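You operate a simulated robot arm through the tools that you are given. There is no shell and no other tool. Be economical: measure what you need, move in short steps, check, and stop when the job is done.

The job below is to be done with a simulated robot arm. You get a single attempt, and the scene is never put back.

TASK
Swing the black arm out and hang the cream cloth bag on it.
Fine: slacken the green knob first, tighten it again before you hang; force nothing.

It is judged by the outcome, as a careful person would: the job done as asked, and still so three seconds after it is handed in. It fails if anything else is knocked over, pushed out of place, dropped, spilled or broken. Flat cloth is picked up by pressing the open fingertips on it (5 to 10 N) and closing them slowly along it; thin cloth reads only 2 to 8 mm in the jaws.

THE ROBOT
A 7-joint arm with a two-finger parallel gripper, fixed in place. Base frame: the origin is at the foot of the arm, x ahead of it, y to its left, z up; the work surface is at about z = 0.8. Lengths are in m, angles in rad, forces in N, time in s.
With the tool pointing down near the work surface it reaches from about 0.24 to 0.72 m from the base axis. Its first joint turns from -2.007 to 2.007 rad. Payload 3.91 kg.
Tool frame: the origin (TCP) lies between the finger pads and is the grasp point; the fingertips stand 0.03 m ahead of it; z points along the fingers, y is the line along which they close. Largest opening 0.11 m; finger width 0.02, thickness 0.01; the body of the gripper, 0.048 by 0.112 m, starts 0.055 m behind the TCP.
Orientation is that of the tool frame in the base frame, as a unit quaternion [x, y, z, w]. With the fingers straight down and closing along the base's y, the tool's x points along the base's -x, its y along +y and its z along -z.

THE INTERFACE
- The arm moves only by the tool apply_moves. Its argument "targets" is a list that holds one entry, the list of rows, each a list of 7 numbers: the shift along the tool's x, y, z in units of 150 mm (1.0 is 150 mm), then the turn, a rotation vector about the tool's x, y, z in units of 120 degrees (1.0 is 120 degrees), then the finger opening in m, from 0 to 0.11. In form: [[[dx, dy, dz, rx, ry, rz, claw], ...]]. A call has 1 to 20 rows; each row is the pose to reach, as a shift and turn from the pose commanded when the call began, along the tool's axes at that moment. A call with a number of a shift or a turn outside -1 to 1 is refused whole. A row lasts 0.2 s, in which the tool goes at most 0.05 m and 0.15 rad; a call with a longer step from one row to the next is refused whole, and so is a gripper value outside its range. A pose out of reach is approached as far as the arm can. The call stops where the force on the tool passes 90 N (or 10 N more than at its start, if that is more) or the arm is blocked; 0.2 s more then pass. Each finger travels about 0.108 m/s and halts on what it meets, pressing with about 26 N; the grip force reading is that of the motor and also rises with nothing between the fingers. The clock runs only during rows and for 0.2 s after the last one: add rows that repeat a pose to give the fingers time. The reply holds the time, the measured pose of the TCP, the force on the tool along the base axes, the opening and the grip force, in the units named above and with some noise, with the torque about the TCP (base axes, N m) and any sound that the robot's microphone picked up.
- Cameras (640 x 400 px; columns grow to the right, rows downward): "scene" is fixed at [0.0501, -0.6515, 1.6003]; the picture's right is [0.96, -0.26, 0.00], its down [-0.10, -0.38, -0.92] and it looks along [0.24, 0.89, -0.39] (base axes); focal length 316 px, centre (320, 200). "wrist" rides on the gripper at [0.072, 0.017, -0.103] in the tool frame; the picture's right is [-0.23, 0.97, 0.00], its down [-0.76, -0.18, -0.62] and it looks along [-0.61, -0.14, 0.78] (tool axes); focal length 222 px, centre (320, 200). There is no depth. A picture from a camera that has moved, and an enlarged one, comes with that camera's place and axes in the base frame and with its lens.
- get_image(camera): a new picture of that camera. No time passes.
- move_column(by): slides the trunk up (or, below 0, down) by that many m; the arm rides with it, the base frame stays. It gives what a move gives, with no picture.
- zoom(camera, box): a new picture of the part [left, top, right, bottom] of that camera's present view, enlarged. No time passes.
- sign_off(): hands the job in; it is judged then, once.

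Go step by step. Nothing tells you positions but the pictures and the camera data: compare them with the known pose of the tool, close in by small moves and look again before you grip or let go. The budget is 120 turns and 76 pictures, counting those below and the enlarged ones. Unless the task says otherwise, let go and move clear before handing in, and close with one line.

The tools are called after "Call:" as a command line: name --argument value ..., lists and objects as JSON in quotes. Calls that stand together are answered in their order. apply_moves: Moves the arm, as the interface text tells. Its arguments: {"type":"object","properties":{"targets":{"type":"array","items":{"type":"array","items":{"type":"array","items":{"type":"number"}}}}},"required":["targets"]} The other tools are called the same way: move_column (by) slides the trunk up or down; get_image (camera) takes a picture; zoom (camera, box) takes an enlarged picture of a part of a camera's view; sign_off () hands the job in.

At the start:

```text
time: 0.0
ee_pos: [0.3449, 0.3209, 1.4461]
tcp_rot: [0.001, 1.0, 0.0, 0.0]
ft_force: [0.1, 0.0, 0.0]
wrist_torque: [0.02, 0.02, 0.01]
opening: 0.1102
grasp_force: 0.1
trunk travel left (down, up): [-0.875, 0.115]
```

scene: 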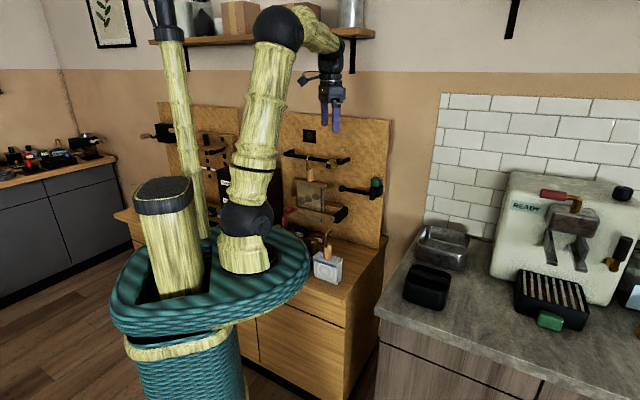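
wrist: 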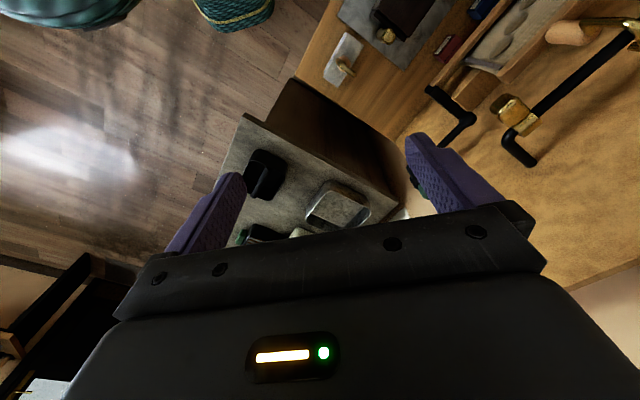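

The scene shows a pegboard wall with black arms and hooks behind the robot; a green knob seems to sit at the right of the board. I'll enlarge this area.

Call:
zoom --camera "scene" --box '[260, 120, 400, 290]'

Call:
zoom --camera "wrist" --box '[300, 0, 640, 212]'

```text
2.35 times, centred on (330, 205) of scene
camera zoom: at [0.0501, -0.6515, 1.6003], right [0.96, -0.26, 0.0], down [-0.1, -0.38, -0.92], along [0.24, 0.89, -0.39], focal length 744 px, centre (296, 188)
```

zoom: 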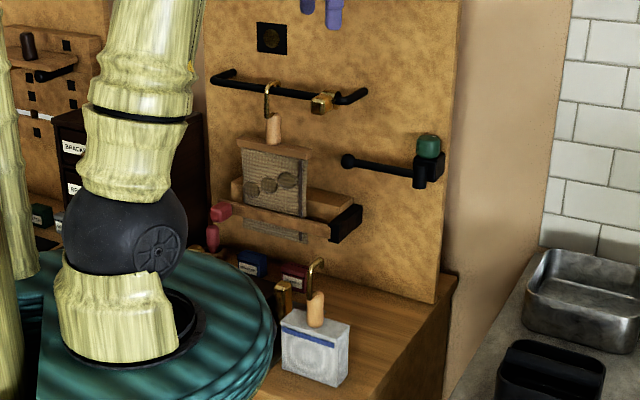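

```text
1.88 times, centred on (470, 106) of wrist
camera zoom: at [0.2745, 0.3362, 1.5496], right [0.23, 0.97, 0.0], down [0.76, -0.18, 0.62], along [0.61, -0.14, -0.78], focal length 418 px, centre (38, 377)
```

zoom: 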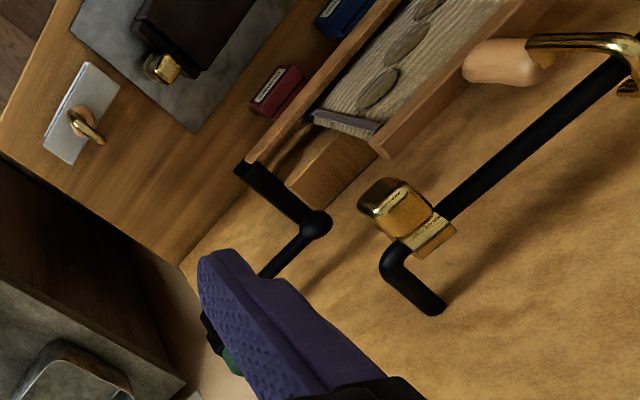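

The black swing arm lies flat against the slanted board, with the green knob on its right-hand pivot. I'll turn the wrist camera to face the board and back off for a proper look.

Call:
apply_moves --targets '[[[0.06, -0.06, 0, 0, 0, -0.065, 0.11], [0.12, -0.12, 0, 0, 0, -0.13, 0.11], [0.18, -0.18, 0, 0, 0, -0.195, 0.11], [0.25, -0.25, 0, 0, 0, -0.26, 0.11], [0.32, -0.32, 0, 0, 0, -0.325, 0.11], [0.39, -0.39, 0, 0, 0, -0.39, 0.11], [0.46, -0.46, 0, 0, 0, -0.455, 0.11], [0.53, -0.53, 0, 0, 0, -0.52, 0.11]]]'

Call:
get_image --camera "wrist"

Call:
get_image --camera "scene"

```text
time: 1.8
ee_pos: [0.2659, 0.2407, 1.4468]
tcp_rot: [-0.519, 0.855, 0.0, -0.001]
ft_force: [-0.3, -0.6, 0.5]
wrist_torque: [0.03, -0.01, -0.02]
opening: 0.11
grasp_force: 0.0
trunk travel left (down, up): [-0.875, 0.115]
```

```text
71 pictures are left
camera wrist: at [0.2177, 0.1837, 1.5499], right [-0.76, 0.65, 0.0], down [0.51, 0.59, 0.62], along [0.41, 0.47, -0.78], focal length 222 px, centre (320, 200)
```

wrist: 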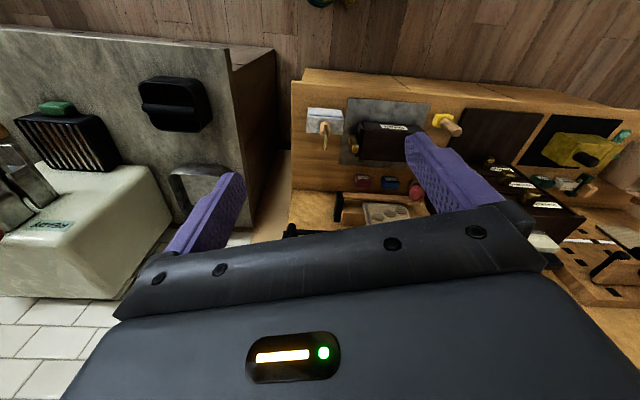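

```text
70 pictures are left
```

scene: 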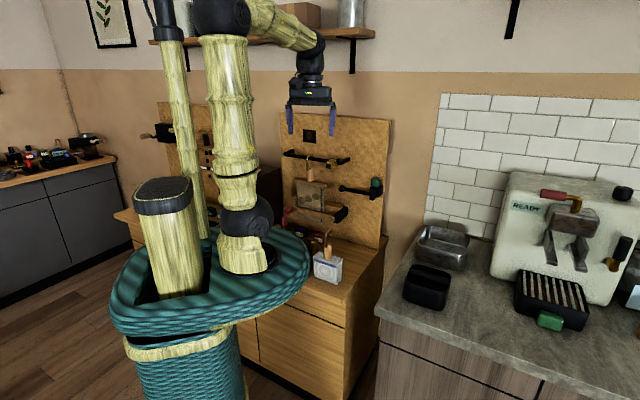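

The view is upside-down and the gripper hides the board, so I'll pitch the tool forward to see the board below it.

Call:
apply_moves --targets '[[[0, 0, 0, 0, -0.067, 0, 0.11], [0, 0, 0, 0, -0.134, 0, 0.11], [0, 0, 0, 0, -0.2, 0, 0.11], [0, 0, 0, 0, -0.267, 0, 0.11], [0, 0, 0, 0, -0.333, 0, 0.11]]]'

Call:
get_image --camera "wrist"

```text
time: 3.0
ee_pos: [0.2746, 0.2587, 1.4256]
tcp_rot: [-0.493, 0.813, 0.16, 0.265]
ft_force: [-0.6, -0.3, -0.1]
wrist_torque: [0.0, -0.01, -0.03]
opening: 0.11
grasp_force: 0.2
out of reach, approached as far as the arm can: row 4, 5
trunk travel left (down, up): [-0.875, 0.115]
```

```text
69 pictures are left
camera wrist: at [0.2051, 0.1606, 1.4649], right [-0.78, 0.61, 0.13], down [0.27, 0.14, 0.95], along [0.57, 0.78, -0.27], focal length 222 px, centre (320, 200)
```

wrist: 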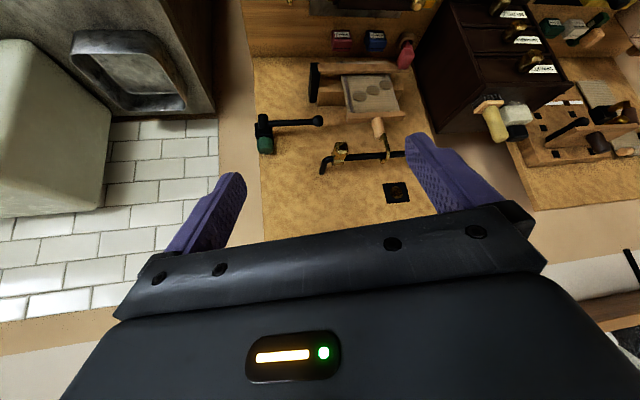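

Call:
zoom --camera "wrist" --box '[230, 20, 430, 210]'

Call:
zoom --camera "scene" --box '[275, 120, 395, 210]'

Call:
zoom --camera "scene" --box '[275, 180, 395, 300]'

```text
2.11 times, centred on (330, 115) of wrist
camera zoom: at [0.2051, 0.1606, 1.4649], right [-0.78, 0.61, 0.13], down [0.27, 0.14, 0.95], along [0.57, 0.78, -0.27], focal length 468 px, centre (299, 379)
```

zoom: 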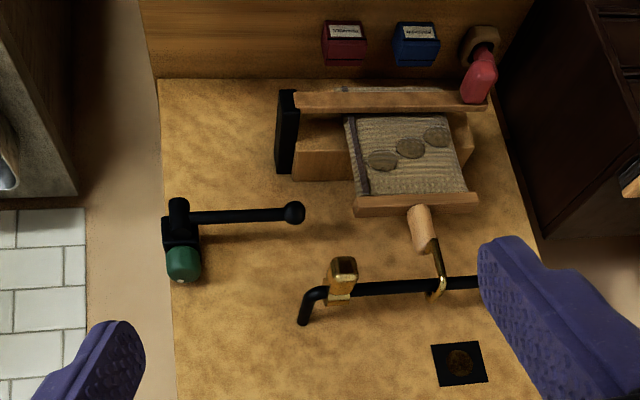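

```text
4.44 times, centred on (335, 165) of scene
camera zoom: at [0.0501, -0.6515, 1.6003], right [0.96, -0.26, 0.0], down [-0.1, -0.38, -0.92], along [0.24, 0.89, -0.39], focal length 1405 px, centre (253, 356)
```

zoom: 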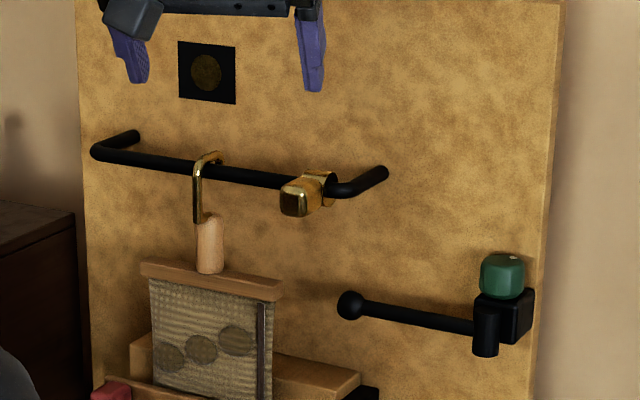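

```text
3.33 times, centred on (335, 240) of scene
camera zoom: at [0.0501, -0.6515, 1.6003], right [0.96, -0.26, 0.0], down [-0.1, -0.38, -0.92], along [0.24, 0.89, -0.39], focal length 1054 px, centre (270, 67)
```

zoom: 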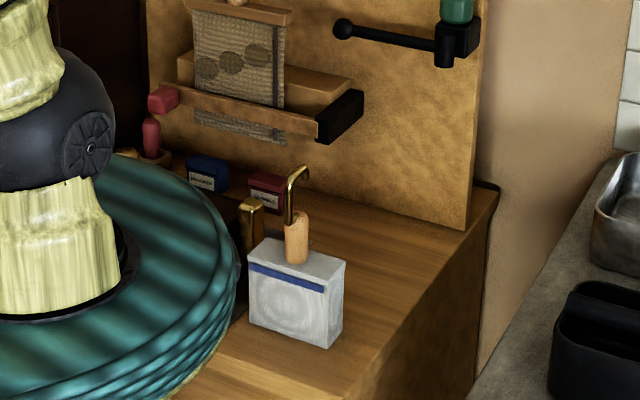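

The pivot has a green knob on top at about (0.605, 0.503, 1.154), and the ball end is at about (0.476, 0.567, 1.116). The pale bag with a hook and wooden handle stands on the bench. I'll go back to tool-down and then approach for close views.

Call:
apply_moves --targets '[[[0, 0, 0, 0, 0.067, 0, 0.11], [0, 0, 0, 0, 0.134, 0, 0.11], [0, 0, 0, 0, 0.2, 0, 0.11], [0, 0, 0, 0, 0.267, 0, 0.11], [0, 0, 0, 0, 0.333, 0, 0.11]]]'

```text
time: 4.2
ee_pos: [0.2764, 0.2603, 1.4234]
tcp_rot: [-0.517, 0.855, -0.019, -0.032]
ft_force: [0.8, -0.3, -0.3]
wrist_torque: [0.0, 0.01, 0.06]
opening: 0.1099
grasp_force: 0.1
trunk travel left (down, up): [-0.875, 0.115]
```

Call:
apply_moves --targets '[[[-0.19, -0.114, 0.05, 0, -0.0355, 0, 0.11], [-0.38, -0.228, 0.1, 0, -0.0355, 0, 0.11], [-0.57, -0.342, 0.15, 0, -0.0355, 0, 0.11], [-0.76, -0.456, 0.2, 0, -0.0355, 0, 0.11], [-0.95, -0.57, 0.25, 0, -0.0355, 0, 0.11]]]'

Call:
get_image --camera "wrist"

```text
time: 5.4
ee_pos: [0.4199, 0.3435, 1.3764]
tcp_rot: [-0.518, 0.855, 0.001, 0.001]
ft_force: [0.2, 0.8, -0.3]
wrist_torque: [0.01, 0.03, -0.01]
opening: 0.1098
grasp_force: 0.1
trunk travel left (down, up): [-0.875, 0.115]
```

```text
65 pictures are left
camera wrist: at [0.3727, 0.2867, 1.4792], right [-0.76, 0.65, 0.0], down [0.51, 0.59, 0.63], along [0.41, 0.47, -0.78], focal length 222 px, centre (320, 200)
```

wrist: 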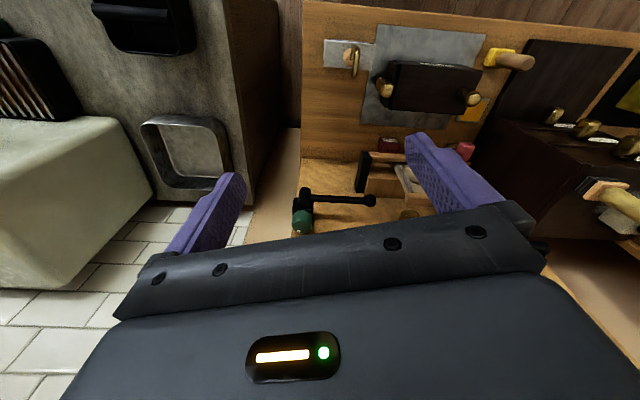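

Call:
zoom --camera "wrist" --box '[270, 170, 400, 250]'

Call:
zoom --camera "wrist" --box '[310, 20, 560, 140]'

```text
4.92 times, centred on (335, 210) of wrist
camera zoom: at [0.3727, 0.2867, 1.4792], right [-0.76, 0.65, 0.0], down [0.51, 0.59, 0.63], along [0.41, 0.47, -0.78], focal length 1094 px, centre (246, 151)
```

zoom: 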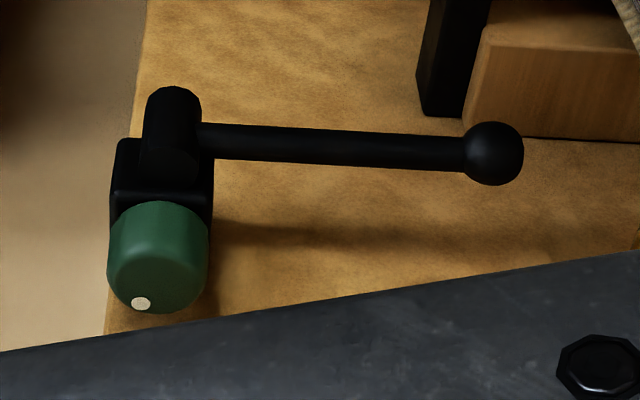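

```text
2.56 times, centred on (435, 80) of wrist
camera zoom: at [0.3727, 0.2867, 1.4792], right [-0.76, 0.65, 0.0], down [0.51, 0.59, 0.63], along [0.41, 0.47, -0.78], focal length 569 px, centre (26, 507)
```

zoom: 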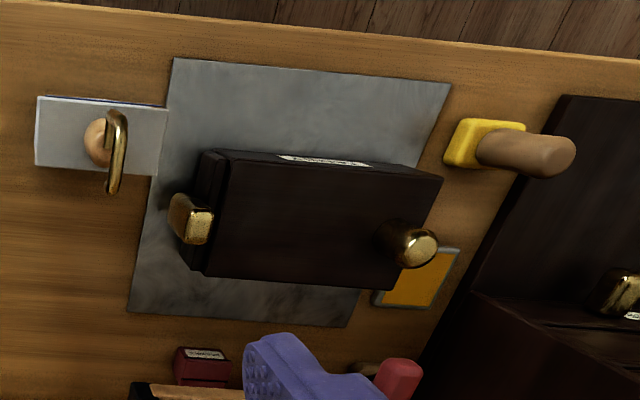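

The knob is round, about 4 cm across, and its axis is about 5 cm from the board. I'll line the jaw axis up with the board (yaw +12°) and move closer above the knob.

Call:
apply_moves --targets '[[[-0.22, -0.09, 0.06, 0, 0, 0.05, 0.09], [-0.45, -0.18, 0.12, 0, 0, 0.1, 0.08], [-0.67, -0.27, 0.2, 0, 0, 0.1, 0.07], [-0.907, -0.362, 0.27, 0, 0, 0.1, 0.07]]]'

Call:
get_image --camera "wrist"

Call:
get_image --camera "scene"

```text
time: 6.4
ee_pos: [0.5291, 0.4396, 1.3354]
tcp_rot: [-0.425, 0.905, 0.001, 0.0]
ft_force: [-1.0, 0.1, 0.2]
wrist_torque: [-0.02, 0.07, -0.03]
opening: 0.0699
grasp_force: 0.0
trunk travel left (down, up): [-0.875, 0.115]
```

```text
62 pictures are left
camera wrist: at [0.471, 0.3931, 1.4397], right [-0.6, 0.8, 0.0], down [0.62, 0.47, 0.62], along [0.5, 0.38, -0.78], focal length 222 px, centre (320, 200)
```

wrist: 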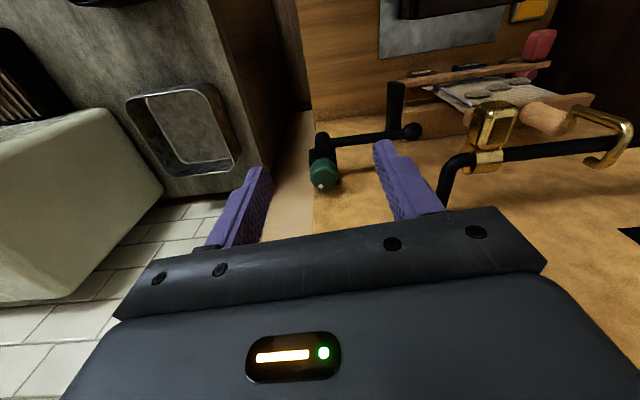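

```text
61 pictures are left
```

scene: 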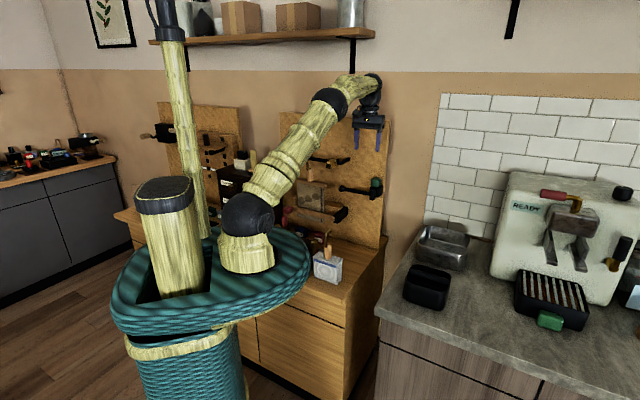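

Call:
apply_moves --targets '[[[-0.22, -0.044, 0.1, 0, 0, 0, 0.075], [-0.44, -0.088, 0.3, 0, 0, 0, 0.075], [-0.665, -0.133, 0.45, 0, 0, 0, 0.075], [-0.665, -0.133, 0.567, 0, 0, 0, 0.075]]]'

Call:
get_image --camera "wrist"

Call:
zoom --camera "scene" --box '[315, 90, 415, 210]'

```text
time: 7.4
ee_pos: [0.5713, 0.4557, 1.2426]
tcp_rot: [-0.425, 0.905, 0.002, 0.001]
ft_force: [-0.4, 0.0, 1.0]
wrist_torque: [0.01, -0.02, -0.02]
opening: 0.0752
grasp_force: 0.2
out of reach, approached as far as the arm can: row 1, 2, 3, 4
trunk travel left (down, up): [-0.875, 0.115]
```

```text
60 pictures are left
camera wrist: at [0.5143, 0.4094, 1.3462], right [-0.6, 0.8, 0.0], down [0.62, 0.47, 0.63], along [0.5, 0.38, -0.78], focal length 222 px, centre (320, 200)
```

wrist: 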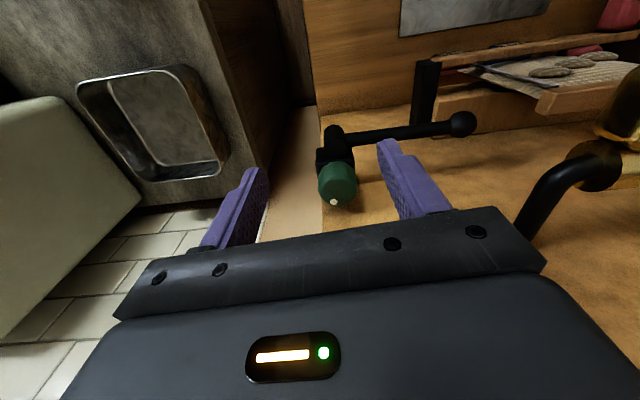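

```text
3.33 times, centred on (365, 150) of scene
camera zoom: at [0.0501, -0.6515, 1.6003], right [0.96, -0.26, 0.0], down [-0.1, -0.38, -0.92], along [0.24, 0.89, -0.39], focal length 1054 px, centre (170, 367)
```

zoom: 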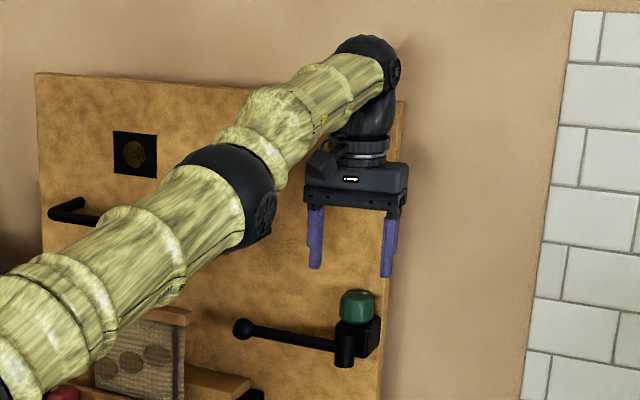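

Straight down, the arm runs out of reach at about 0.73 m. Tilting the tool 20° towards the board brings the wrist in and also clears the board, so I'll do that and hover over the knob.

Call:
apply_moves --targets '[[[0, 0, 0, 0, -0.06, 0, 0.075], [0, 0, 0, 0, -0.12, 0, 0.075], [-0.1, 0, 0.03, 0, -0.1667, 0, 0.075], [-0.2, 0.01, 0.06, 0, -0.1667, 0, 0.075], [-0.3, 0.015, 0.09, 0, -0.1667, 0, 0.075], [-0.404, 0.018, 0.117, 0, -0.1667, 0, 0.075]]]'

Call:
get_image --camera "wrist"

Call:
zoom --camera "scene" --box '[315, 110, 415, 210]'

```text
time: 8.8
ee_pos: [0.6177, 0.5171, 1.2272]
tcp_rot: [-0.419, 0.891, 0.076, 0.159]
ft_force: [0.0, 0.5, 0.8]
wrist_torque: [0.01, 0.0, -0.01]
opening: 0.0751
grasp_force: 0.0
out of reach, approached as far as the arm can: row 1, 2, 3, 4, 5, 6
trunk travel left (down, up): [-0.875, 0.115]
```

```text
58 pictures are left
camera wrist: at [0.5387, 0.4471, 1.2993], right [-0.61, 0.79, 0.08], down [0.46, 0.27, 0.85], along [0.64, 0.56, -0.52], focal length 222 px, centre (320, 200)
```

wrist: 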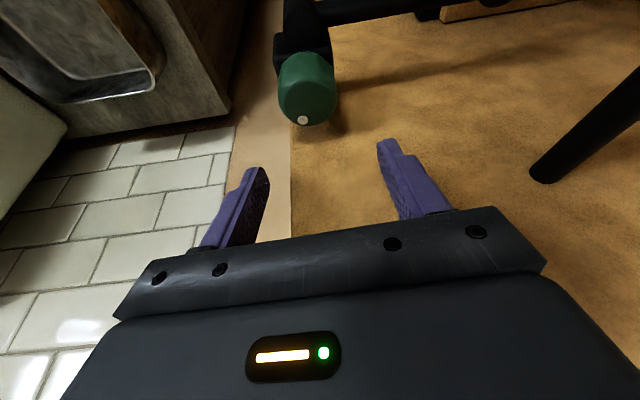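

```text
4.00 times, centred on (365, 160) of scene
camera zoom: at [0.0501, -0.6515, 1.6003], right [0.96, -0.26, 0.0], down [-0.1, -0.38, -0.92], along [0.24, 0.89, -0.39], focal length 1264 px, centre (140, 360)
```

zoom: 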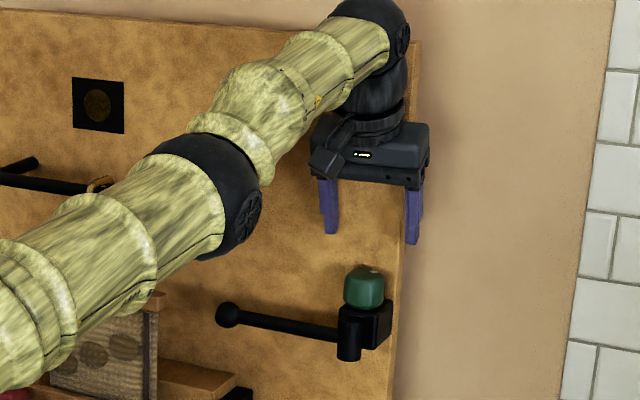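

Call:
apply_moves --targets '[[[0.1, 0, 0.0, 0, 0, 0, 0.075], [0.15, 0, 0.15, 0, 0, 0, 0.075], [0.225, 0, 0.308, 0, 0, 0, 0.075], [0.225, 0, 0.308, 0, 0, 0, 0.075]]]'

Call:
get_image --camera "wrist"

Call:
zoom --camera "scene" --box '[335, 140, 405, 210]'

```text
time: 9.8
ee_pos: [0.6244, 0.5188, 1.1785]
tcp_rot: [-0.418, 0.891, 0.076, 0.16]
ft_force: [-7.0, -6.3, 5.8]
wrist_torque: [0.51, -0.66, -0.13]
opening: 0.0748
grasp_force: 0.1
out of reach, approached as far as the arm can: row 1, 2, 3, 4
trunk travel left (down, up): [-0.875, 0.115]
```

```text
56 pictures are left
camera wrist: at [0.5453, 0.4479, 1.2498], right [-0.61, 0.79, 0.08], down [0.45, 0.27, 0.85], along [0.65, 0.56, -0.52], focal length 222 px, centre (320, 200)
```

wrist: 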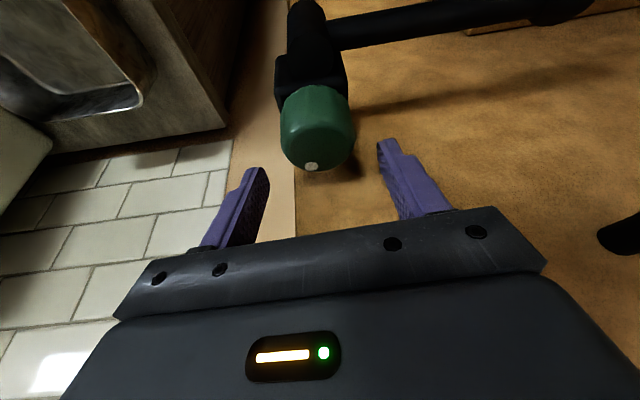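

```text
5.71 times, centred on (370, 175) of scene
camera zoom: at [0.0501, -0.6515, 1.6003], right [0.96, -0.26, 0.0], down [-0.1, -0.38, -0.92], along [0.24, 0.89, -0.39], focal length 1806 px, centre (34, 343)
```

zoom: 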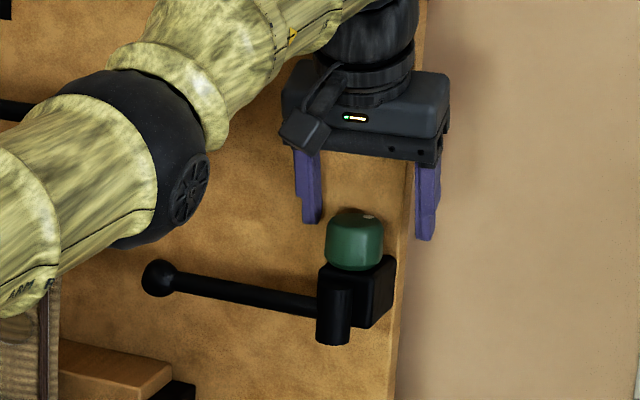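

The tool ended up slightly too far forward, and the tips are lightly touching the board. I'll back it off by about 2 cm and check the pose.

Call:
apply_moves --targets '[[[0.145, 0.027, -0.022, 0, 0, 0, 0.075], [0.145, 0.027, -0.022, 0, 0, 0, 0.075]]]'

```text
time: 10.4
ee_pos: [0.6234, 0.5179, 1.1774]
tcp_rot: [-0.419, 0.891, 0.076, 0.159]
ft_force: [-6.6, -7.1, 6.0]
wrist_torque: [0.53, -0.69, -0.12]
opening: 0.0746
grasp_force: 0.1
out of reach, approached as far as the arm can: row 1, 2
trunk travel left (down, up): [-0.875, 0.115]
```

Call:
apply_moves --targets '[[[0.16, 0.027, 0, 0, 0, 0, 0.075], [0.16, 0.027, 0, 0, 0, 0, 0.075]]]'

```text
time: 11.0
ee_pos: [0.6247, 0.5175, 1.1719]
tcp_rot: [-0.418, 0.891, 0.077, 0.159]
ft_force: [-9.8, -8.3, 8.0]
wrist_torque: [0.71, -0.88, -0.2]
opening: 0.0749
grasp_force: 0.2
out of reach, approached as far as the arm can: row 1, 2
trunk travel left (down, up): [-0.875, 0.115]
```

Call:
apply_moves --targets '[[[0.2, 0, -0.1, 0, 0, 0, 0.075], [0.35, 0, -0.15, 0, 0, 0, 0.075], [0.35, 0, -0.15, 0, 0, 0, 0.075]]]'

```text
time: 11.8
ee_pos: [0.6292, 0.5119, 1.1784]
tcp_rot: [-0.418, 0.891, 0.075, 0.159]
ft_force: [-10.2, -6.5, -4.9]
wrist_torque: [0.44, -0.6, -0.12]
opening: 0.0749
grasp_force: 0.1
out of reach, approached as far as the arm can: row 1, 2, 3
trunk travel left (down, up): [-0.875, 0.115]
```

Call:
apply_moves --targets '[[[0.2, 0, -0.15, 0, 0, 0, 0.075], [0.4, 0, -0.3, 0, 0, 0, 0.075], [0.6, 0, -0.45, 0, 0, 0, 0.075], [0.6, 0, -0.45, 0, 0, 0, 0.075]]]'

```text
time: 12.8
ee_pos: [0.6375, 0.4937, 1.2265]
tcp_rot: [-0.419, 0.891, 0.075, 0.158]
ft_force: [-0.3, -0.3, -0.5]
wrist_torque: [-0.02, 0.01, 0.06]
opening: 0.0752
grasp_force: 0.0
out of reach, approached as far as the arm can: row 1, 2, 3, 4
trunk travel left (down, up): [-0.875, 0.115]
```

The arm seems to be stuck at the fully stretched singularity, since commands to go back only slide it sideways. I'll command a larger retreat, hold it for several rows, and see whether the elbow bends.

Call:
apply_moves --targets '[[[0.2, 0, -0.2, 0, 0, 0, 0.075], [0.4, 0, -0.4, 0, 0, 0, 0.075], [0.6, 0, -0.6, 0, 0, 0, 0.075], [0.8, 0, -0.6, 0, 0, 0, 0.075], [1.0, 0, -0.6, 0, 0, 0, 0.075], [1.0, 0, -0.6, 0, 0, 0, 0.075], [1.0, 0, -0.6, 0, 0, 0, 0.075], [1.0, 0, -0.6, 0, 0, 0, 0.075], [1.0, 0, -0.6, 0, 0, 0, 0.075], [1.0, 0, -0.6, 0, 0, 0, 0.075]]]'

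Call:
get_image --camera "scene"

```text
time: 15.0
ee_pos: [0.6471, 0.445, 1.3103]
tcp_rot: [-0.418, 0.891, 0.075, 0.159]
ft_force: [0.3, 0.1, 0.3]
wrist_torque: [0.0, 0.0, 0.03]
opening: 0.0751
grasp_force: 0.1
out of reach, approached as far as the arm can: row 1, 2, 3, 4, 5, 6, 7, 8, 9, 10
trunk travel left (down, up): [-0.875, 0.115]
```

```text
54 pictures are left
```

scene: 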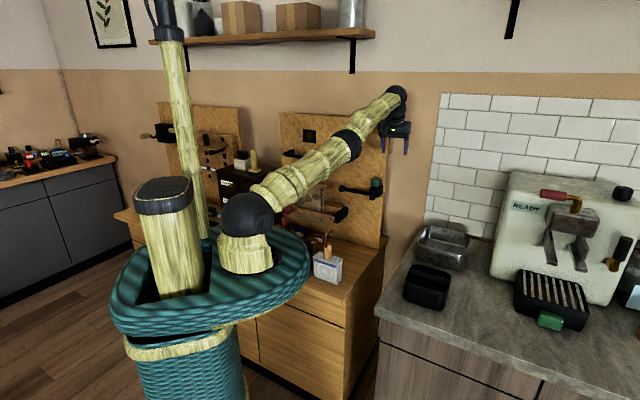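

The elbow is locked straight: moving up only extends it, while moving down should let it flex. I'll go up first and then command down-and-back, clear of the board.

Call:
apply_moves --targets '[[[0.2, 0, -0.2, 0, 0, 0, 0.075], [0.4, 0, -0.4, 0, 0, 0, 0.075], [0.5, 0, -0.6, 0, 0, 0, 0.075], [0.5, 0, -0.8, 0, 0, 0, 0.075], [0.5, 0, -1.0, 0, 0, 0, 0.075], [0.5, 0, -1.0, 0, 0, 0, 0.075]]]'

Call:
apply_moves --targets '[[[0.2, 0, 0.2, 0, 0, 0, 0.075], [0.4, 0, 0.4, 0, 0, 0, 0.075], [0.6, 0, 0.6, 0, 0, 0, 0.075], [0.8, 0, 0.6, 0, 0, 0, 0.075], [1.0, 0, 0.6, 0, 0, 0, 0.075], [1.0, 0, 0.6, 0, 0, 0, 0.075]]]'

```text
time: 16.4
ee_pos: [0.6099, 0.3851, 1.4571]
tcp_rot: [-0.419, 0.891, 0.075, 0.159]
ft_force: [0.2, 0.3, 0.4]
wrist_torque: [0.02, -0.01, 0.01]
opening: 0.075
grasp_force: 0.1
out of reach, approached as far as the arm can: row 1, 2, 3, 4, 5, 6
trunk travel left (down, up): [-0.875, 0.115]
```

```text
time: 17.8
ee_pos: [0.6551, 0.3849, 1.3774]
tcp_rot: [-0.419, 0.891, 0.075, 0.158]
ft_force: [0.6, -0.3, -0.1]
wrist_torque: [0.02, -0.03, 0.0]
opening: 0.075
grasp_force: 0.0
out of reach, approached as far as the arm can: row 1, 2, 3, 4, 5, 6
trunk travel left (down, up): [-0.875, 0.115]
```

Call:
apply_moves --targets '[[[0.2, 0.2, 0, 0, 0, 0, 0.075], [0.4, 0.4, 0, 0, 0, 0, 0.075], [0.6, 0.6, 0, 0, 0, 0, 0.075], [0.8, 0.8, 0, 0, 0, 0, 0.075], [1.0, 1.0, 0, 0, 0, 0, 0.075], [1.0, 1.0, 0, 0, 0, 0, 0.075]]]'

```text
time: 19.2
ee_pos: [0.5862, 0.4698, 1.3949]
tcp_rot: [-0.419, 0.891, 0.075, 0.159]
ft_force: [-0.2, 0.7, 0.1]
wrist_torque: [0.01, 0.01, 0.04]
opening: 0.0753
grasp_force: 0.1
out of reach, approached as far as the arm can: row 1, 2, 3, 4, 5, 6
trunk travel left (down, up): [-0.875, 0.115]
```

Still on the reach sphere. I'll try a small trunk move to reseed the arm and then retreat again.

Call:
move_column --by 0.04

Call:
apply_moves --targets '[[[0.2, 0, 0.1, 0, 0, 0, 0.075], [0.4, 0, 0.2, 0, 0, 0, 0.075], [0.6, 0, 0.2, 0, 0, 0, 0.075], [0.6, 0, 0.2, 0, 0, 0, 0.075]]]'

```text
time: 20.0
ee_pos: [0.587, 0.4706, 1.4341]
tcp_rot: [-0.418, 0.891, 0.075, 0.159]
ft_force: [0.1, 0.0, -0.3]
wrist_torque: [-0.01, 0.02, 0.02]
opening: 0.0749
grasp_force: 0.0
trunk travel left (down, up): [-0.915, 0.075]
```

```text
time: 21.0
ee_pos: [0.5991, 0.4686, 1.4146]
tcp_rot: [-0.419, 0.891, 0.075, 0.158]
ft_force: [0.4, -0.1, 0.3]
wrist_torque: [-0.03, 0.02, -0.04]
opening: 0.0752
grasp_force: 0.0
out of reach, approached as far as the arm can: row 1, 2, 3, 4
trunk travel left (down, up): [-0.915, 0.075]
```

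Call:
apply_moves --targets '[[[0.1, 0, 0, 0, 0.06, 0, 0.075], [0.2, 0, 0, 0, 0.12, 0, 0.075], [0.4, 0, 0, 0, 0.18, 0, 0.075], [0.6, 0, 0, 0, 0.24, 0, 0.075], [0.6, 0, 0, 0, 0.3, 0, 0.075], [0.6, 0, 0, 0, 0.36, 0, 0.075], [0.6, 0, 0, 0, 0.36, 0, 0.075]]]'

```text
time: 22.6
ee_pos: [0.5265, 0.3967, 1.3728]
tcp_rot: [-0.423, 0.898, -0.048, -0.111]
ft_force: [0.0, 0.1, 0.3]
wrist_torque: [0.02, 0.01, 0.0]
opening: 0.075
grasp_force: 0.2
out of reach, approached as far as the arm can: row 1, 2, 3, 4, 5, 6, 7
trunk travel left (down, up): [-0.915, 0.075]
```

Call:
apply_moves --targets '[[[0.2, 0, 0, 0, 0.05, 0, 0.075], [0.4, 0, 0, 0, 0.1, 0, 0.075], [0.6, 0, 0.0, 0, 0.15, 0, 0.075], [0.8, 0, 0.0, 0, 0.2, 0, 0.075], [0.8, 0, 0.0, 0, 0.2, 0, 0.075], [0.8, 0, 0.0, 0, 0.2, 0, 0.075]]]'

Call:
get_image --camera "scene"

```text
time: 24.0
ee_pos: [0.4485, 0.3247, 1.4146]
tcp_rot: [-0.411, 0.875, -0.108, -0.232]
ft_force: [-1.1, -0.1, 0.2]
wrist_torque: [0.02, -0.06, 0.03]
opening: 0.0752
grasp_force: 0.1
out of reach, approached as far as the arm can: row 3, 4, 5, 6
trunk travel left (down, up): [-0.915, 0.075]
```

```text
53 pictures are left
```

scene: 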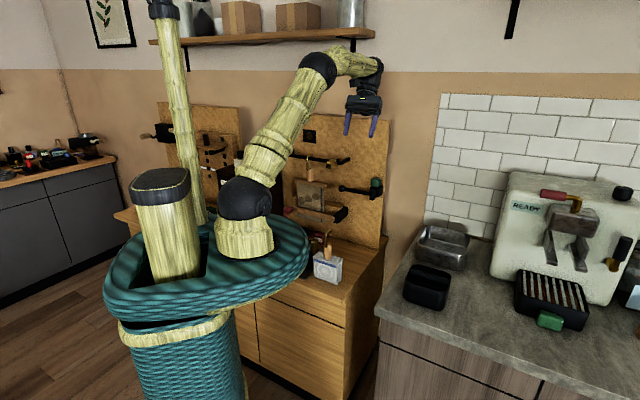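

The elbow is bent again, so the arm is free. Now I'll go to 25° outward tilt and approach while keeping the wrist well inside its reach.

Call:
apply_moves --targets '[[[-0.13, -0.008, 0.015, 0, -0.065, 0, 0.075], [-0.27, -0.016, 0.03, 0, -0.13, 0, 0.075], [-0.41, -0.024, 0.045, 0, -0.195, 0, 0.075], [-0.55, -0.03, 0.06, 0, -0.26, 0, 0.075], [-0.68, -0.038, 0.075, 0, -0.325, 0, 0.075], [-0.82, -0.045, 0.09, 0, -0.39, 0, 0.075], [-0.963, -0.053, 0.105, 0, -0.455, 0, 0.075]]]'

```text
time: 25.6
ee_pos: [0.5322, 0.413, 1.3277]
tcp_rot: [-0.414, 0.884, 0.092, 0.194]
ft_force: [0.3, -1.2, 0.1]
wrist_torque: [-0.01, 0.02, 0.0]
opening: 0.0748
grasp_force: 0.1
trunk travel left (down, up): [-0.915, 0.075]
```

Call:
apply_moves --targets '[[[-0.1, 0, 0.235, 0, 0, 0, 0.075], [-0.2, 0, 0.47, 0, 0, 0, 0.075], [-0.3, 0.007, 0.7, 0, 0, 0, 0.075], [-0.409, 0.007, 0.943, 0, 0, 0, 0.075]]]'

Call:
get_image --camera "wrist"

```text
time: 26.6
ee_pos: [0.6067, 0.5064, 1.2217]
tcp_rot: [-0.415, 0.884, 0.093, 0.194]
ft_force: [-0.4, 0.3, 0.1]
wrist_torque: [-0.02, 0.01, -0.01]
opening: 0.0749
grasp_force: 0.1
trunk travel left (down, up): [-0.915, 0.075]
```

```text
52 pictures are left
camera wrist: at [0.5248, 0.432, 1.2854], right [-0.62, 0.78, 0.1], down [0.41, 0.22, 0.88], along [0.67, 0.59, -0.46], focal length 222 px, centre (320, 200)
```

wrist: 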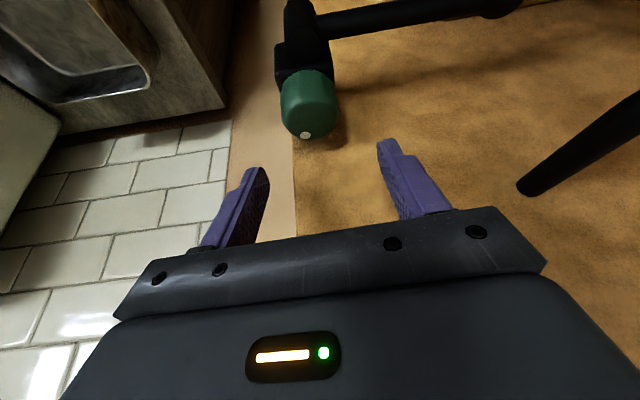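

Call:
apply_moves --targets '[[[0.09, 0, 0.145, 0, 0, 0, 0.075], [0.175, -0.006, 0.287, 0, 0, 0, 0.075], [0.175, -0.006, 0.287, 0, 0, 0, 0.075]]]'

Call:
get_image --camera "wrist"

Call:
zoom --camera "scene" --box '[335, 140, 405, 210]'

```text
time: 27.4
ee_pos: [0.5988, 0.4986, 1.1739]
tcp_rot: [-0.416, 0.884, 0.092, 0.194]
ft_force: [0.1, -0.3, 0.5]
wrist_torque: [0.05, 0.0, 0.03]
opening: 0.0749
grasp_force: 0.0
trunk travel left (down, up): [-0.915, 0.075]
```

```text
51 pictures are left
camera wrist: at [0.5183, 0.4247, 1.2374], right [-0.62, 0.78, 0.1], down [0.41, 0.22, 0.88], along [0.67, 0.59, -0.46], focal length 222 px, centre (320, 200)
```

wrist: 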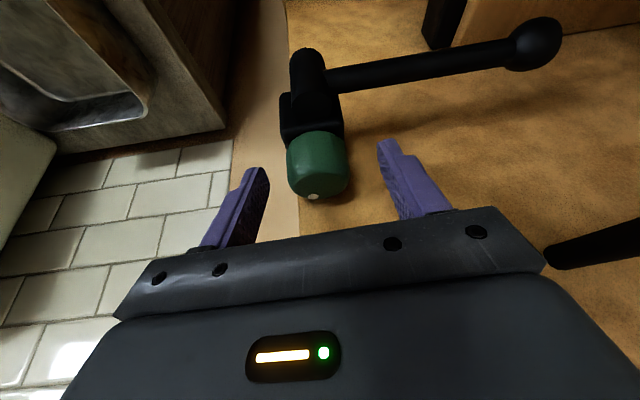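

```text
5.71 times, centred on (370, 175) of scene
camera zoom: at [0.0501, -0.6515, 1.6003], right [0.96, -0.26, 0.0], down [-0.1, -0.38, -0.92], along [0.24, 0.89, -0.39], focal length 1806 px, centre (34, 343)
```

zoom: 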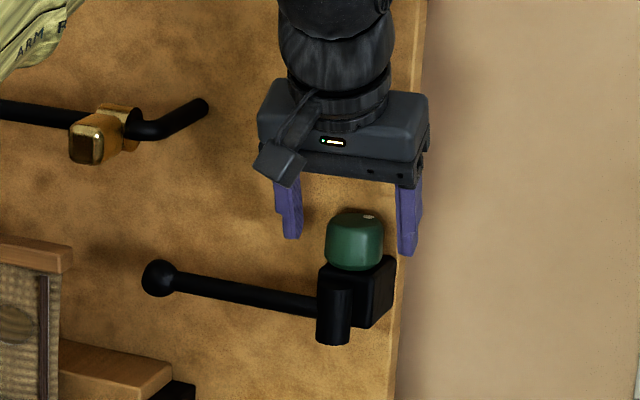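

The knob sits between the jaws. I'll nudge in slightly and close on it.

Call:
apply_moves --targets '[[[-0.019, -0.013, 0.038, 0, 0, 0, 0.065], [-0.019, -0.013, 0.038, 0, 0, 0, 0.052], [-0.019, -0.013, 0.038, 0, 0, 0, 0.044], [-0.019, -0.013, 0.038, 0, 0, 0, 0.036], [-0.019, -0.013, 0.038, 0, 0, 0, 0.03], [-0.019, -0.013, 0.038, 0, 0, 0, 0.03]]]'

Call:
get_image --camera "wrist"

```text
time: 28.8
ee_pos: [0.6044, 0.501, 1.1706]
tcp_rot: [-0.416, 0.884, 0.093, 0.193]
ft_force: [-2.1, 0.1, -0.2]
wrist_torque: [-0.21, -0.13, 0.09]
opening: 0.0412
grasp_force: 45.0
trunk travel left (down, up): [-0.915, 0.075]
```

```text
49 pictures are left
camera wrist: at [0.5229, 0.4269, 1.2338], right [-0.62, 0.78, 0.1], down [0.41, 0.22, 0.88], along [0.67, 0.59, -0.46], focal length 222 px, centre (320, 200)
```

wrist: 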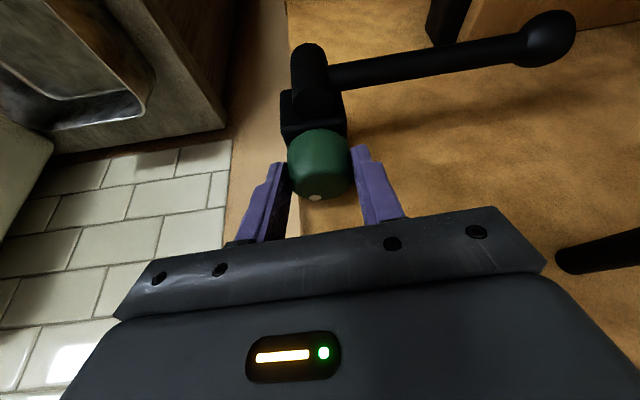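

Call:
apply_moves --targets '[[[0, 0, 0, -0.014, 0, -0.03, 0.03], [0, 0, 0, -0.028, 0, -0.06, 0.03], [0, 0, 0, -0.042, 0, -0.09, 0.03], [0, 0, 0, -0.056, 0, -0.12, 0.03], [0, 0, 0, -0.0697, 0, -0.1513, 0.03], [0, 0, 0, -0.0697, 0, -0.1513, 0.03]]]'

Call:
get_image --camera "wrist"

```text
time: 30.2
ee_pos: [0.6076, 0.4995, 1.1703]
tcp_rot: [-0.563, 0.798, 0.125, 0.176]
ft_force: [13.3, 0.4, 4.1]
wrist_torque: [-0.32, -0.38, -0.1]
opening: 0.0414
grasp_force: 45.6
trunk travel left (down, up): [-0.915, 0.075]
```

```text
48 pictures are left
camera wrist: at [0.5558, 0.4011, 1.2335], right [-0.85, 0.52, 0.1], down [0.31, 0.34, 0.89], along [0.43, 0.78, -0.45], focal length 222 px, centre (320, 200)
```

wrist: 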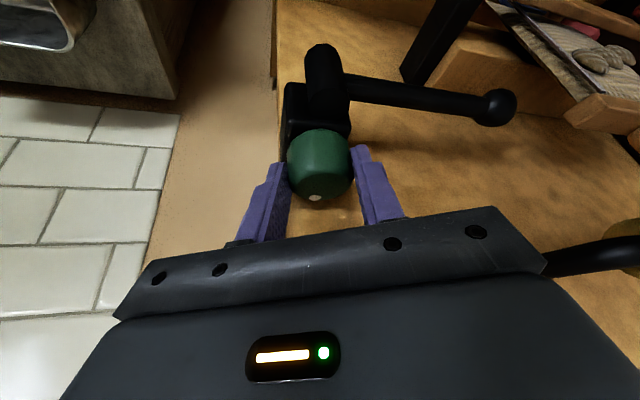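

The knob turned with the gripper, since the dot rotated with it, and the torque is low. I'll ratchet: open, swing back, regrip, turn.

Call:
apply_moves --targets '[[[0, 0, 0, 0, 0, 0, 0.05], [0, 0, 0, 0, 0, 0, 0.062], [0, 0, 0, 0.0274, 0, 0.0594, 0.062], [0, 0, 0, 0.0547, 0, 0.1189, 0.062], [0, 0, 0, 0.0821, 0, 0.1783, 0.062], [0, 0, 0, 0.1095, 0, 0.2377, 0.062], [0, 0, 0, 0.1369, 0, 0.2971, 0.062], [0, 0, 0, 0.1642, 0, 0.3566, 0.062], [0, 0, 0, 0.1916, 0, 0.416, 0.062], [0, 0, 0, 0.1916, 0, 0.416, 0.05], [0, 0, 0, 0.1916, 0, 0.416, 0.042], [0, 0, 0, 0.1916, 0, 0.416, 0.036], [0, 0, 0, 0.1916, 0, 0.416, 0.03], [0, 0, 0, 0.1916, 0, 0.416, 0.03]]]'

Call:
get_image --camera "wrist"

```text
time: 33.2
ee_pos: [0.6036, 0.5058, 1.1708]
tcp_rot: [-0.131, 0.968, 0.03, 0.213]
ft_force: [-3.9, 26.1, 3.7]
wrist_torque: [0.44, 0.01, 0.28]
opening: 0.0434
grasp_force: 14.0
trunk travel left (down, up): [-0.915, 0.075]
```

```text
47 pictures are left
camera wrist: at [0.4939, 0.4917, 1.2335], right [-0.06, 0.99, 0.1], down [0.46, -0.06, 0.88], along [0.88, 0.1, -0.46], focal length 222 px, centre (320, 200)
```

wrist: 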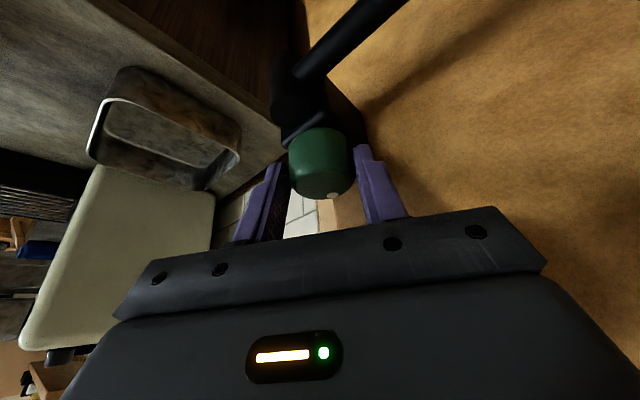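

The grip shows a small centring error, and the knob axis works out at (0.608, 0.506). I'll shift onto the axis and turn 55°.

Call:
apply_moves --targets '[[[-0.031, 0.025, 0.015, 0, 0, 0, 0.05], [-0.031, 0.025, 0.015, 0, 0, 0, 0.04], [-0.031, 0.025, 0.015, 0, 0, 0, 0.03], [-0.031, 0.025, 0.015, 0, 0, 0, 0.03], [-0.031, 0.025, 0.015, -0.0274, 0, -0.0594, 0.03], [-0.031, 0.025, 0.015, -0.0547, 0, -0.1189, 0.03], [-0.031, 0.025, 0.015, -0.0821, 0, -0.1783, 0.03], [-0.031, 0.025, 0.015, -0.1095, 0, -0.2377, 0.03], [-0.031, 0.025, 0.015, -0.1369, 0, -0.2971, 0.03], [-0.031, 0.025, 0.015, -0.1642, 0, -0.3566, 0.03], [-0.031, 0.025, 0.015, -0.1916, 0, -0.416, 0.03], [-0.031, 0.025, 0.015, -0.1916, 0, -0.416, 0.03]]]'

Call:
get_image --camera "wrist"

```text
time: 35.8
ee_pos: [0.6083, 0.5032, 1.168]
tcp_rot: [-0.562, 0.799, 0.124, 0.174]
ft_force: [-2.6, -0.1, -9.4]
wrist_torque: [-0.87, 0.1, 0.03]
opening: 0.0411
grasp_force: 44.6
trunk travel left (down, up): [-0.915, 0.075]
```

```text
46 pictures are left
camera wrist: at [0.558, 0.4068, 1.2328], right [-0.85, 0.52, 0.1], down [0.31, 0.35, 0.88], along [0.43, 0.78, -0.46], focal length 222 px, centre (320, 200)
```

wrist: 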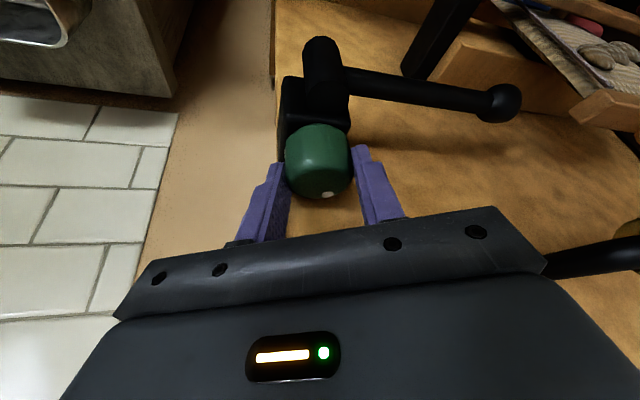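

That is about 75° so far. One more ratchet stroke.

Call:
apply_moves --targets '[[[0, 0, 0, 0, 0, 0, 0.05], [0, 0, 0, 0, 0, 0, 0.062], [0, 0, 0, 0.0274, 0, 0.0594, 0.062], [0, 0, 0, 0.0547, 0, 0.1189, 0.062], [0, 0, 0, 0.0821, 0, 0.1783, 0.062], [0, 0, 0, 0.1095, 0, 0.2377, 0.062], [0, 0, 0, 0.1369, 0, 0.2971, 0.062], [0, 0, 0, 0.1642, 0, 0.3566, 0.062], [0, 0, 0, 0.1916, 0, 0.416, 0.062], [0, 0, 0, 0.1916, 0, 0.416, 0.05], [0, 0, 0, 0.1916, 0, 0.416, 0.042], [0, 0, 0, 0.1916, 0, 0.416, 0.036], [0, 0, 0, 0.1916, 0, 0.416, 0.03], [0, 0, 0, 0.1916, 0, 0.416, 0.03]]]'

Call:
apply_moves --targets '[[[0, 0, 0, 0, 0, 0, 0.03], [0, 0, 0, -0.0274, 0, -0.0594, 0.03], [0, 0, 0, -0.0547, 0, -0.1189, 0.03], [0, 0, 0, -0.0821, 0, -0.1783, 0.03], [0, 0, 0, -0.1095, 0, -0.2377, 0.03], [0, 0, 0, -0.1369, 0, -0.2971, 0.03], [0, 0, 0, -0.1642, 0, -0.3566, 0.03], [0, 0, 0, -0.1916, 0, -0.416, 0.03], [0, 0, 0, -0.1916, 0, -0.416, 0.03]]]'

Call:
get_image --camera "wrist"

```text
time: 38.8
ee_pos: [0.6082, 0.5076, 1.1703]
tcp_rot: [-0.131, 0.968, 0.031, 0.212]
ft_force: [-0.8, 17.2, 1.3]
wrist_torque: [-0.06, -0.11, 0.08]
opening: 0.0407
grasp_force: 44.4
trunk travel left (down, up): [-0.915, 0.075]
```

```text
time: 40.8
ee_pos: [0.6105, 0.506, 1.1705]
tcp_rot: [-0.563, 0.798, 0.125, 0.177]
ft_force: [6.4, 14.4, 10.7]
wrist_torque: [0.49, -0.29, 0.01]
opening: 0.0409
grasp_force: 44.9
trunk travel left (down, up): [-0.915, 0.075]
```

```text
45 pictures are left
camera wrist: at [0.5584, 0.4077, 1.2335], right [-0.85, 0.52, 0.1], down [0.31, 0.34, 0.89], along [0.43, 0.78, -0.45], focal length 222 px, centre (320, 200)
```

wrist: 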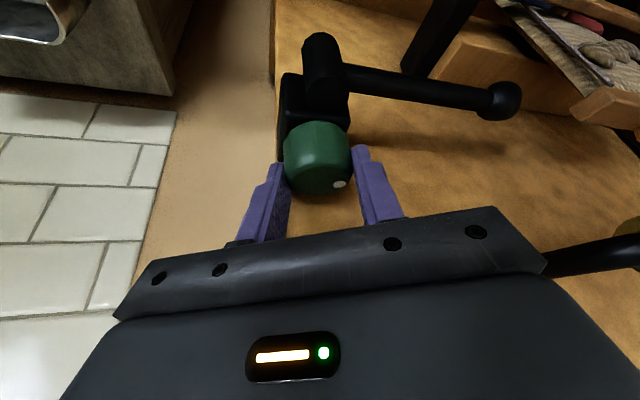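

The knob has turned roughly 90–130°, so it should be slack. I'll release it, lift straight up and square the tool to the board again.

Call:
apply_moves --targets '[[[0, 0, 0, 0, 0, 0, 0.05], [0, 0, 0, 0, 0, 0, 0.07], [-0.1, 0, -0.212, 0, 0, 0, 0.07], [-0.195, 0, -0.424, 0.02, 0, 0.045, 0.07], [-0.21, 0, -0.46, 0.045, 0, 0.1, 0.06], [-0.21, 0, -0.46, 0.0697, 0, 0.1513, 0.03], [-0.21, 0, -0.46, 0.0697, 0, 0.1513, 0.0]]]'

Call:
zoom --camera "scene" --box '[335, 140, 405, 210]'

```text
time: 42.4
ee_pos: [0.607, 0.5025, 1.2471]
tcp_rot: [-0.415, 0.884, 0.092, 0.193]
ft_force: [-0.5, 0.7, -0.2]
wrist_torque: [0.02, 0.02, -0.02]
opening: 0.0
grasp_force: 26.2
trunk travel left (down, up): [-0.915, 0.075]
```

```text
5.71 times, centred on (370, 175) of scene
camera zoom: at [0.0501, -0.6515, 1.6003], right [0.96, -0.26, 0.0], down [-0.1, -0.38, -0.92], along [0.24, 0.89, -0.39], focal length 1806 px, centre (34, 343)
```

zoom: 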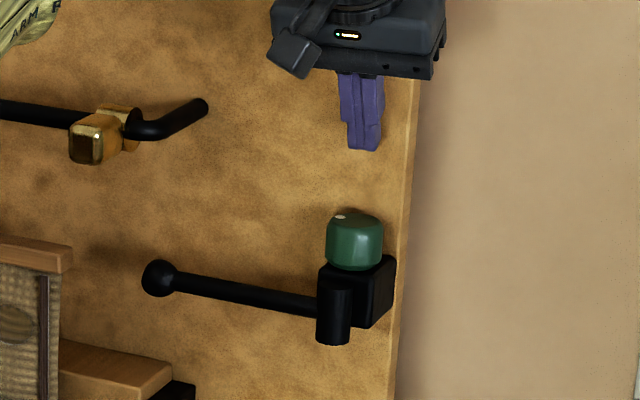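

The dot moved about 90° counter-clockwise, so the knob is slack. Next I'll take the closed fingers to behind the rod, near the hub, staying clear of the rail.

Call:
apply_moves --targets '[[[0.02, 0.2, 0, 0, 0, 0, 0], [0.036, 0.387, 0, 0, 0, 0, 0], [0.13, 0.387, 0.2, 0, 0, 0, 0], [0.22, 0.387, 0.4, 0, 0, 0, 0], [0.22, 0.387, 0.4, 0, 0, 0, 0]]]'

Call:
get_image --camera "wrist"

Call:
zoom --camera "scene" --box '[325, 130, 405, 210]'

```text
time: 43.6
ee_pos: [0.559, 0.538, 1.1774]
tcp_rot: [-0.415, 0.884, 0.092, 0.194]
ft_force: [0.6, 0.8, -0.9]
wrist_torque: [0.01, 0.03, -0.02]
opening: 0.0
grasp_force: 26.0
trunk travel left (down, up): [-0.915, 0.075]
```

```text
43 pictures are left
camera wrist: at [0.4784, 0.4635, 1.2416], right [-0.62, 0.78, 0.1], down [0.41, 0.22, 0.88], along [0.67, 0.59, -0.46], focal length 222 px, centre (320, 200)
```

wrist: 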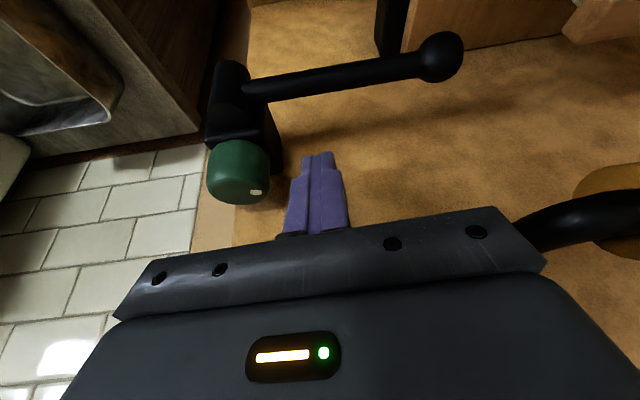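

```text
5.00 times, centred on (365, 170) of scene
camera zoom: at [0.0501, -0.6515, 1.6003], right [0.96, -0.26, 0.0], down [-0.1, -0.38, -0.92], along [0.24, 0.89, -0.39], focal length 1580 px, centre (95, 350)
```

zoom: 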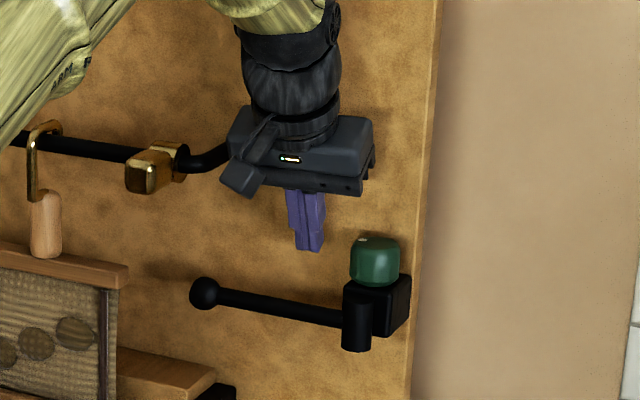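

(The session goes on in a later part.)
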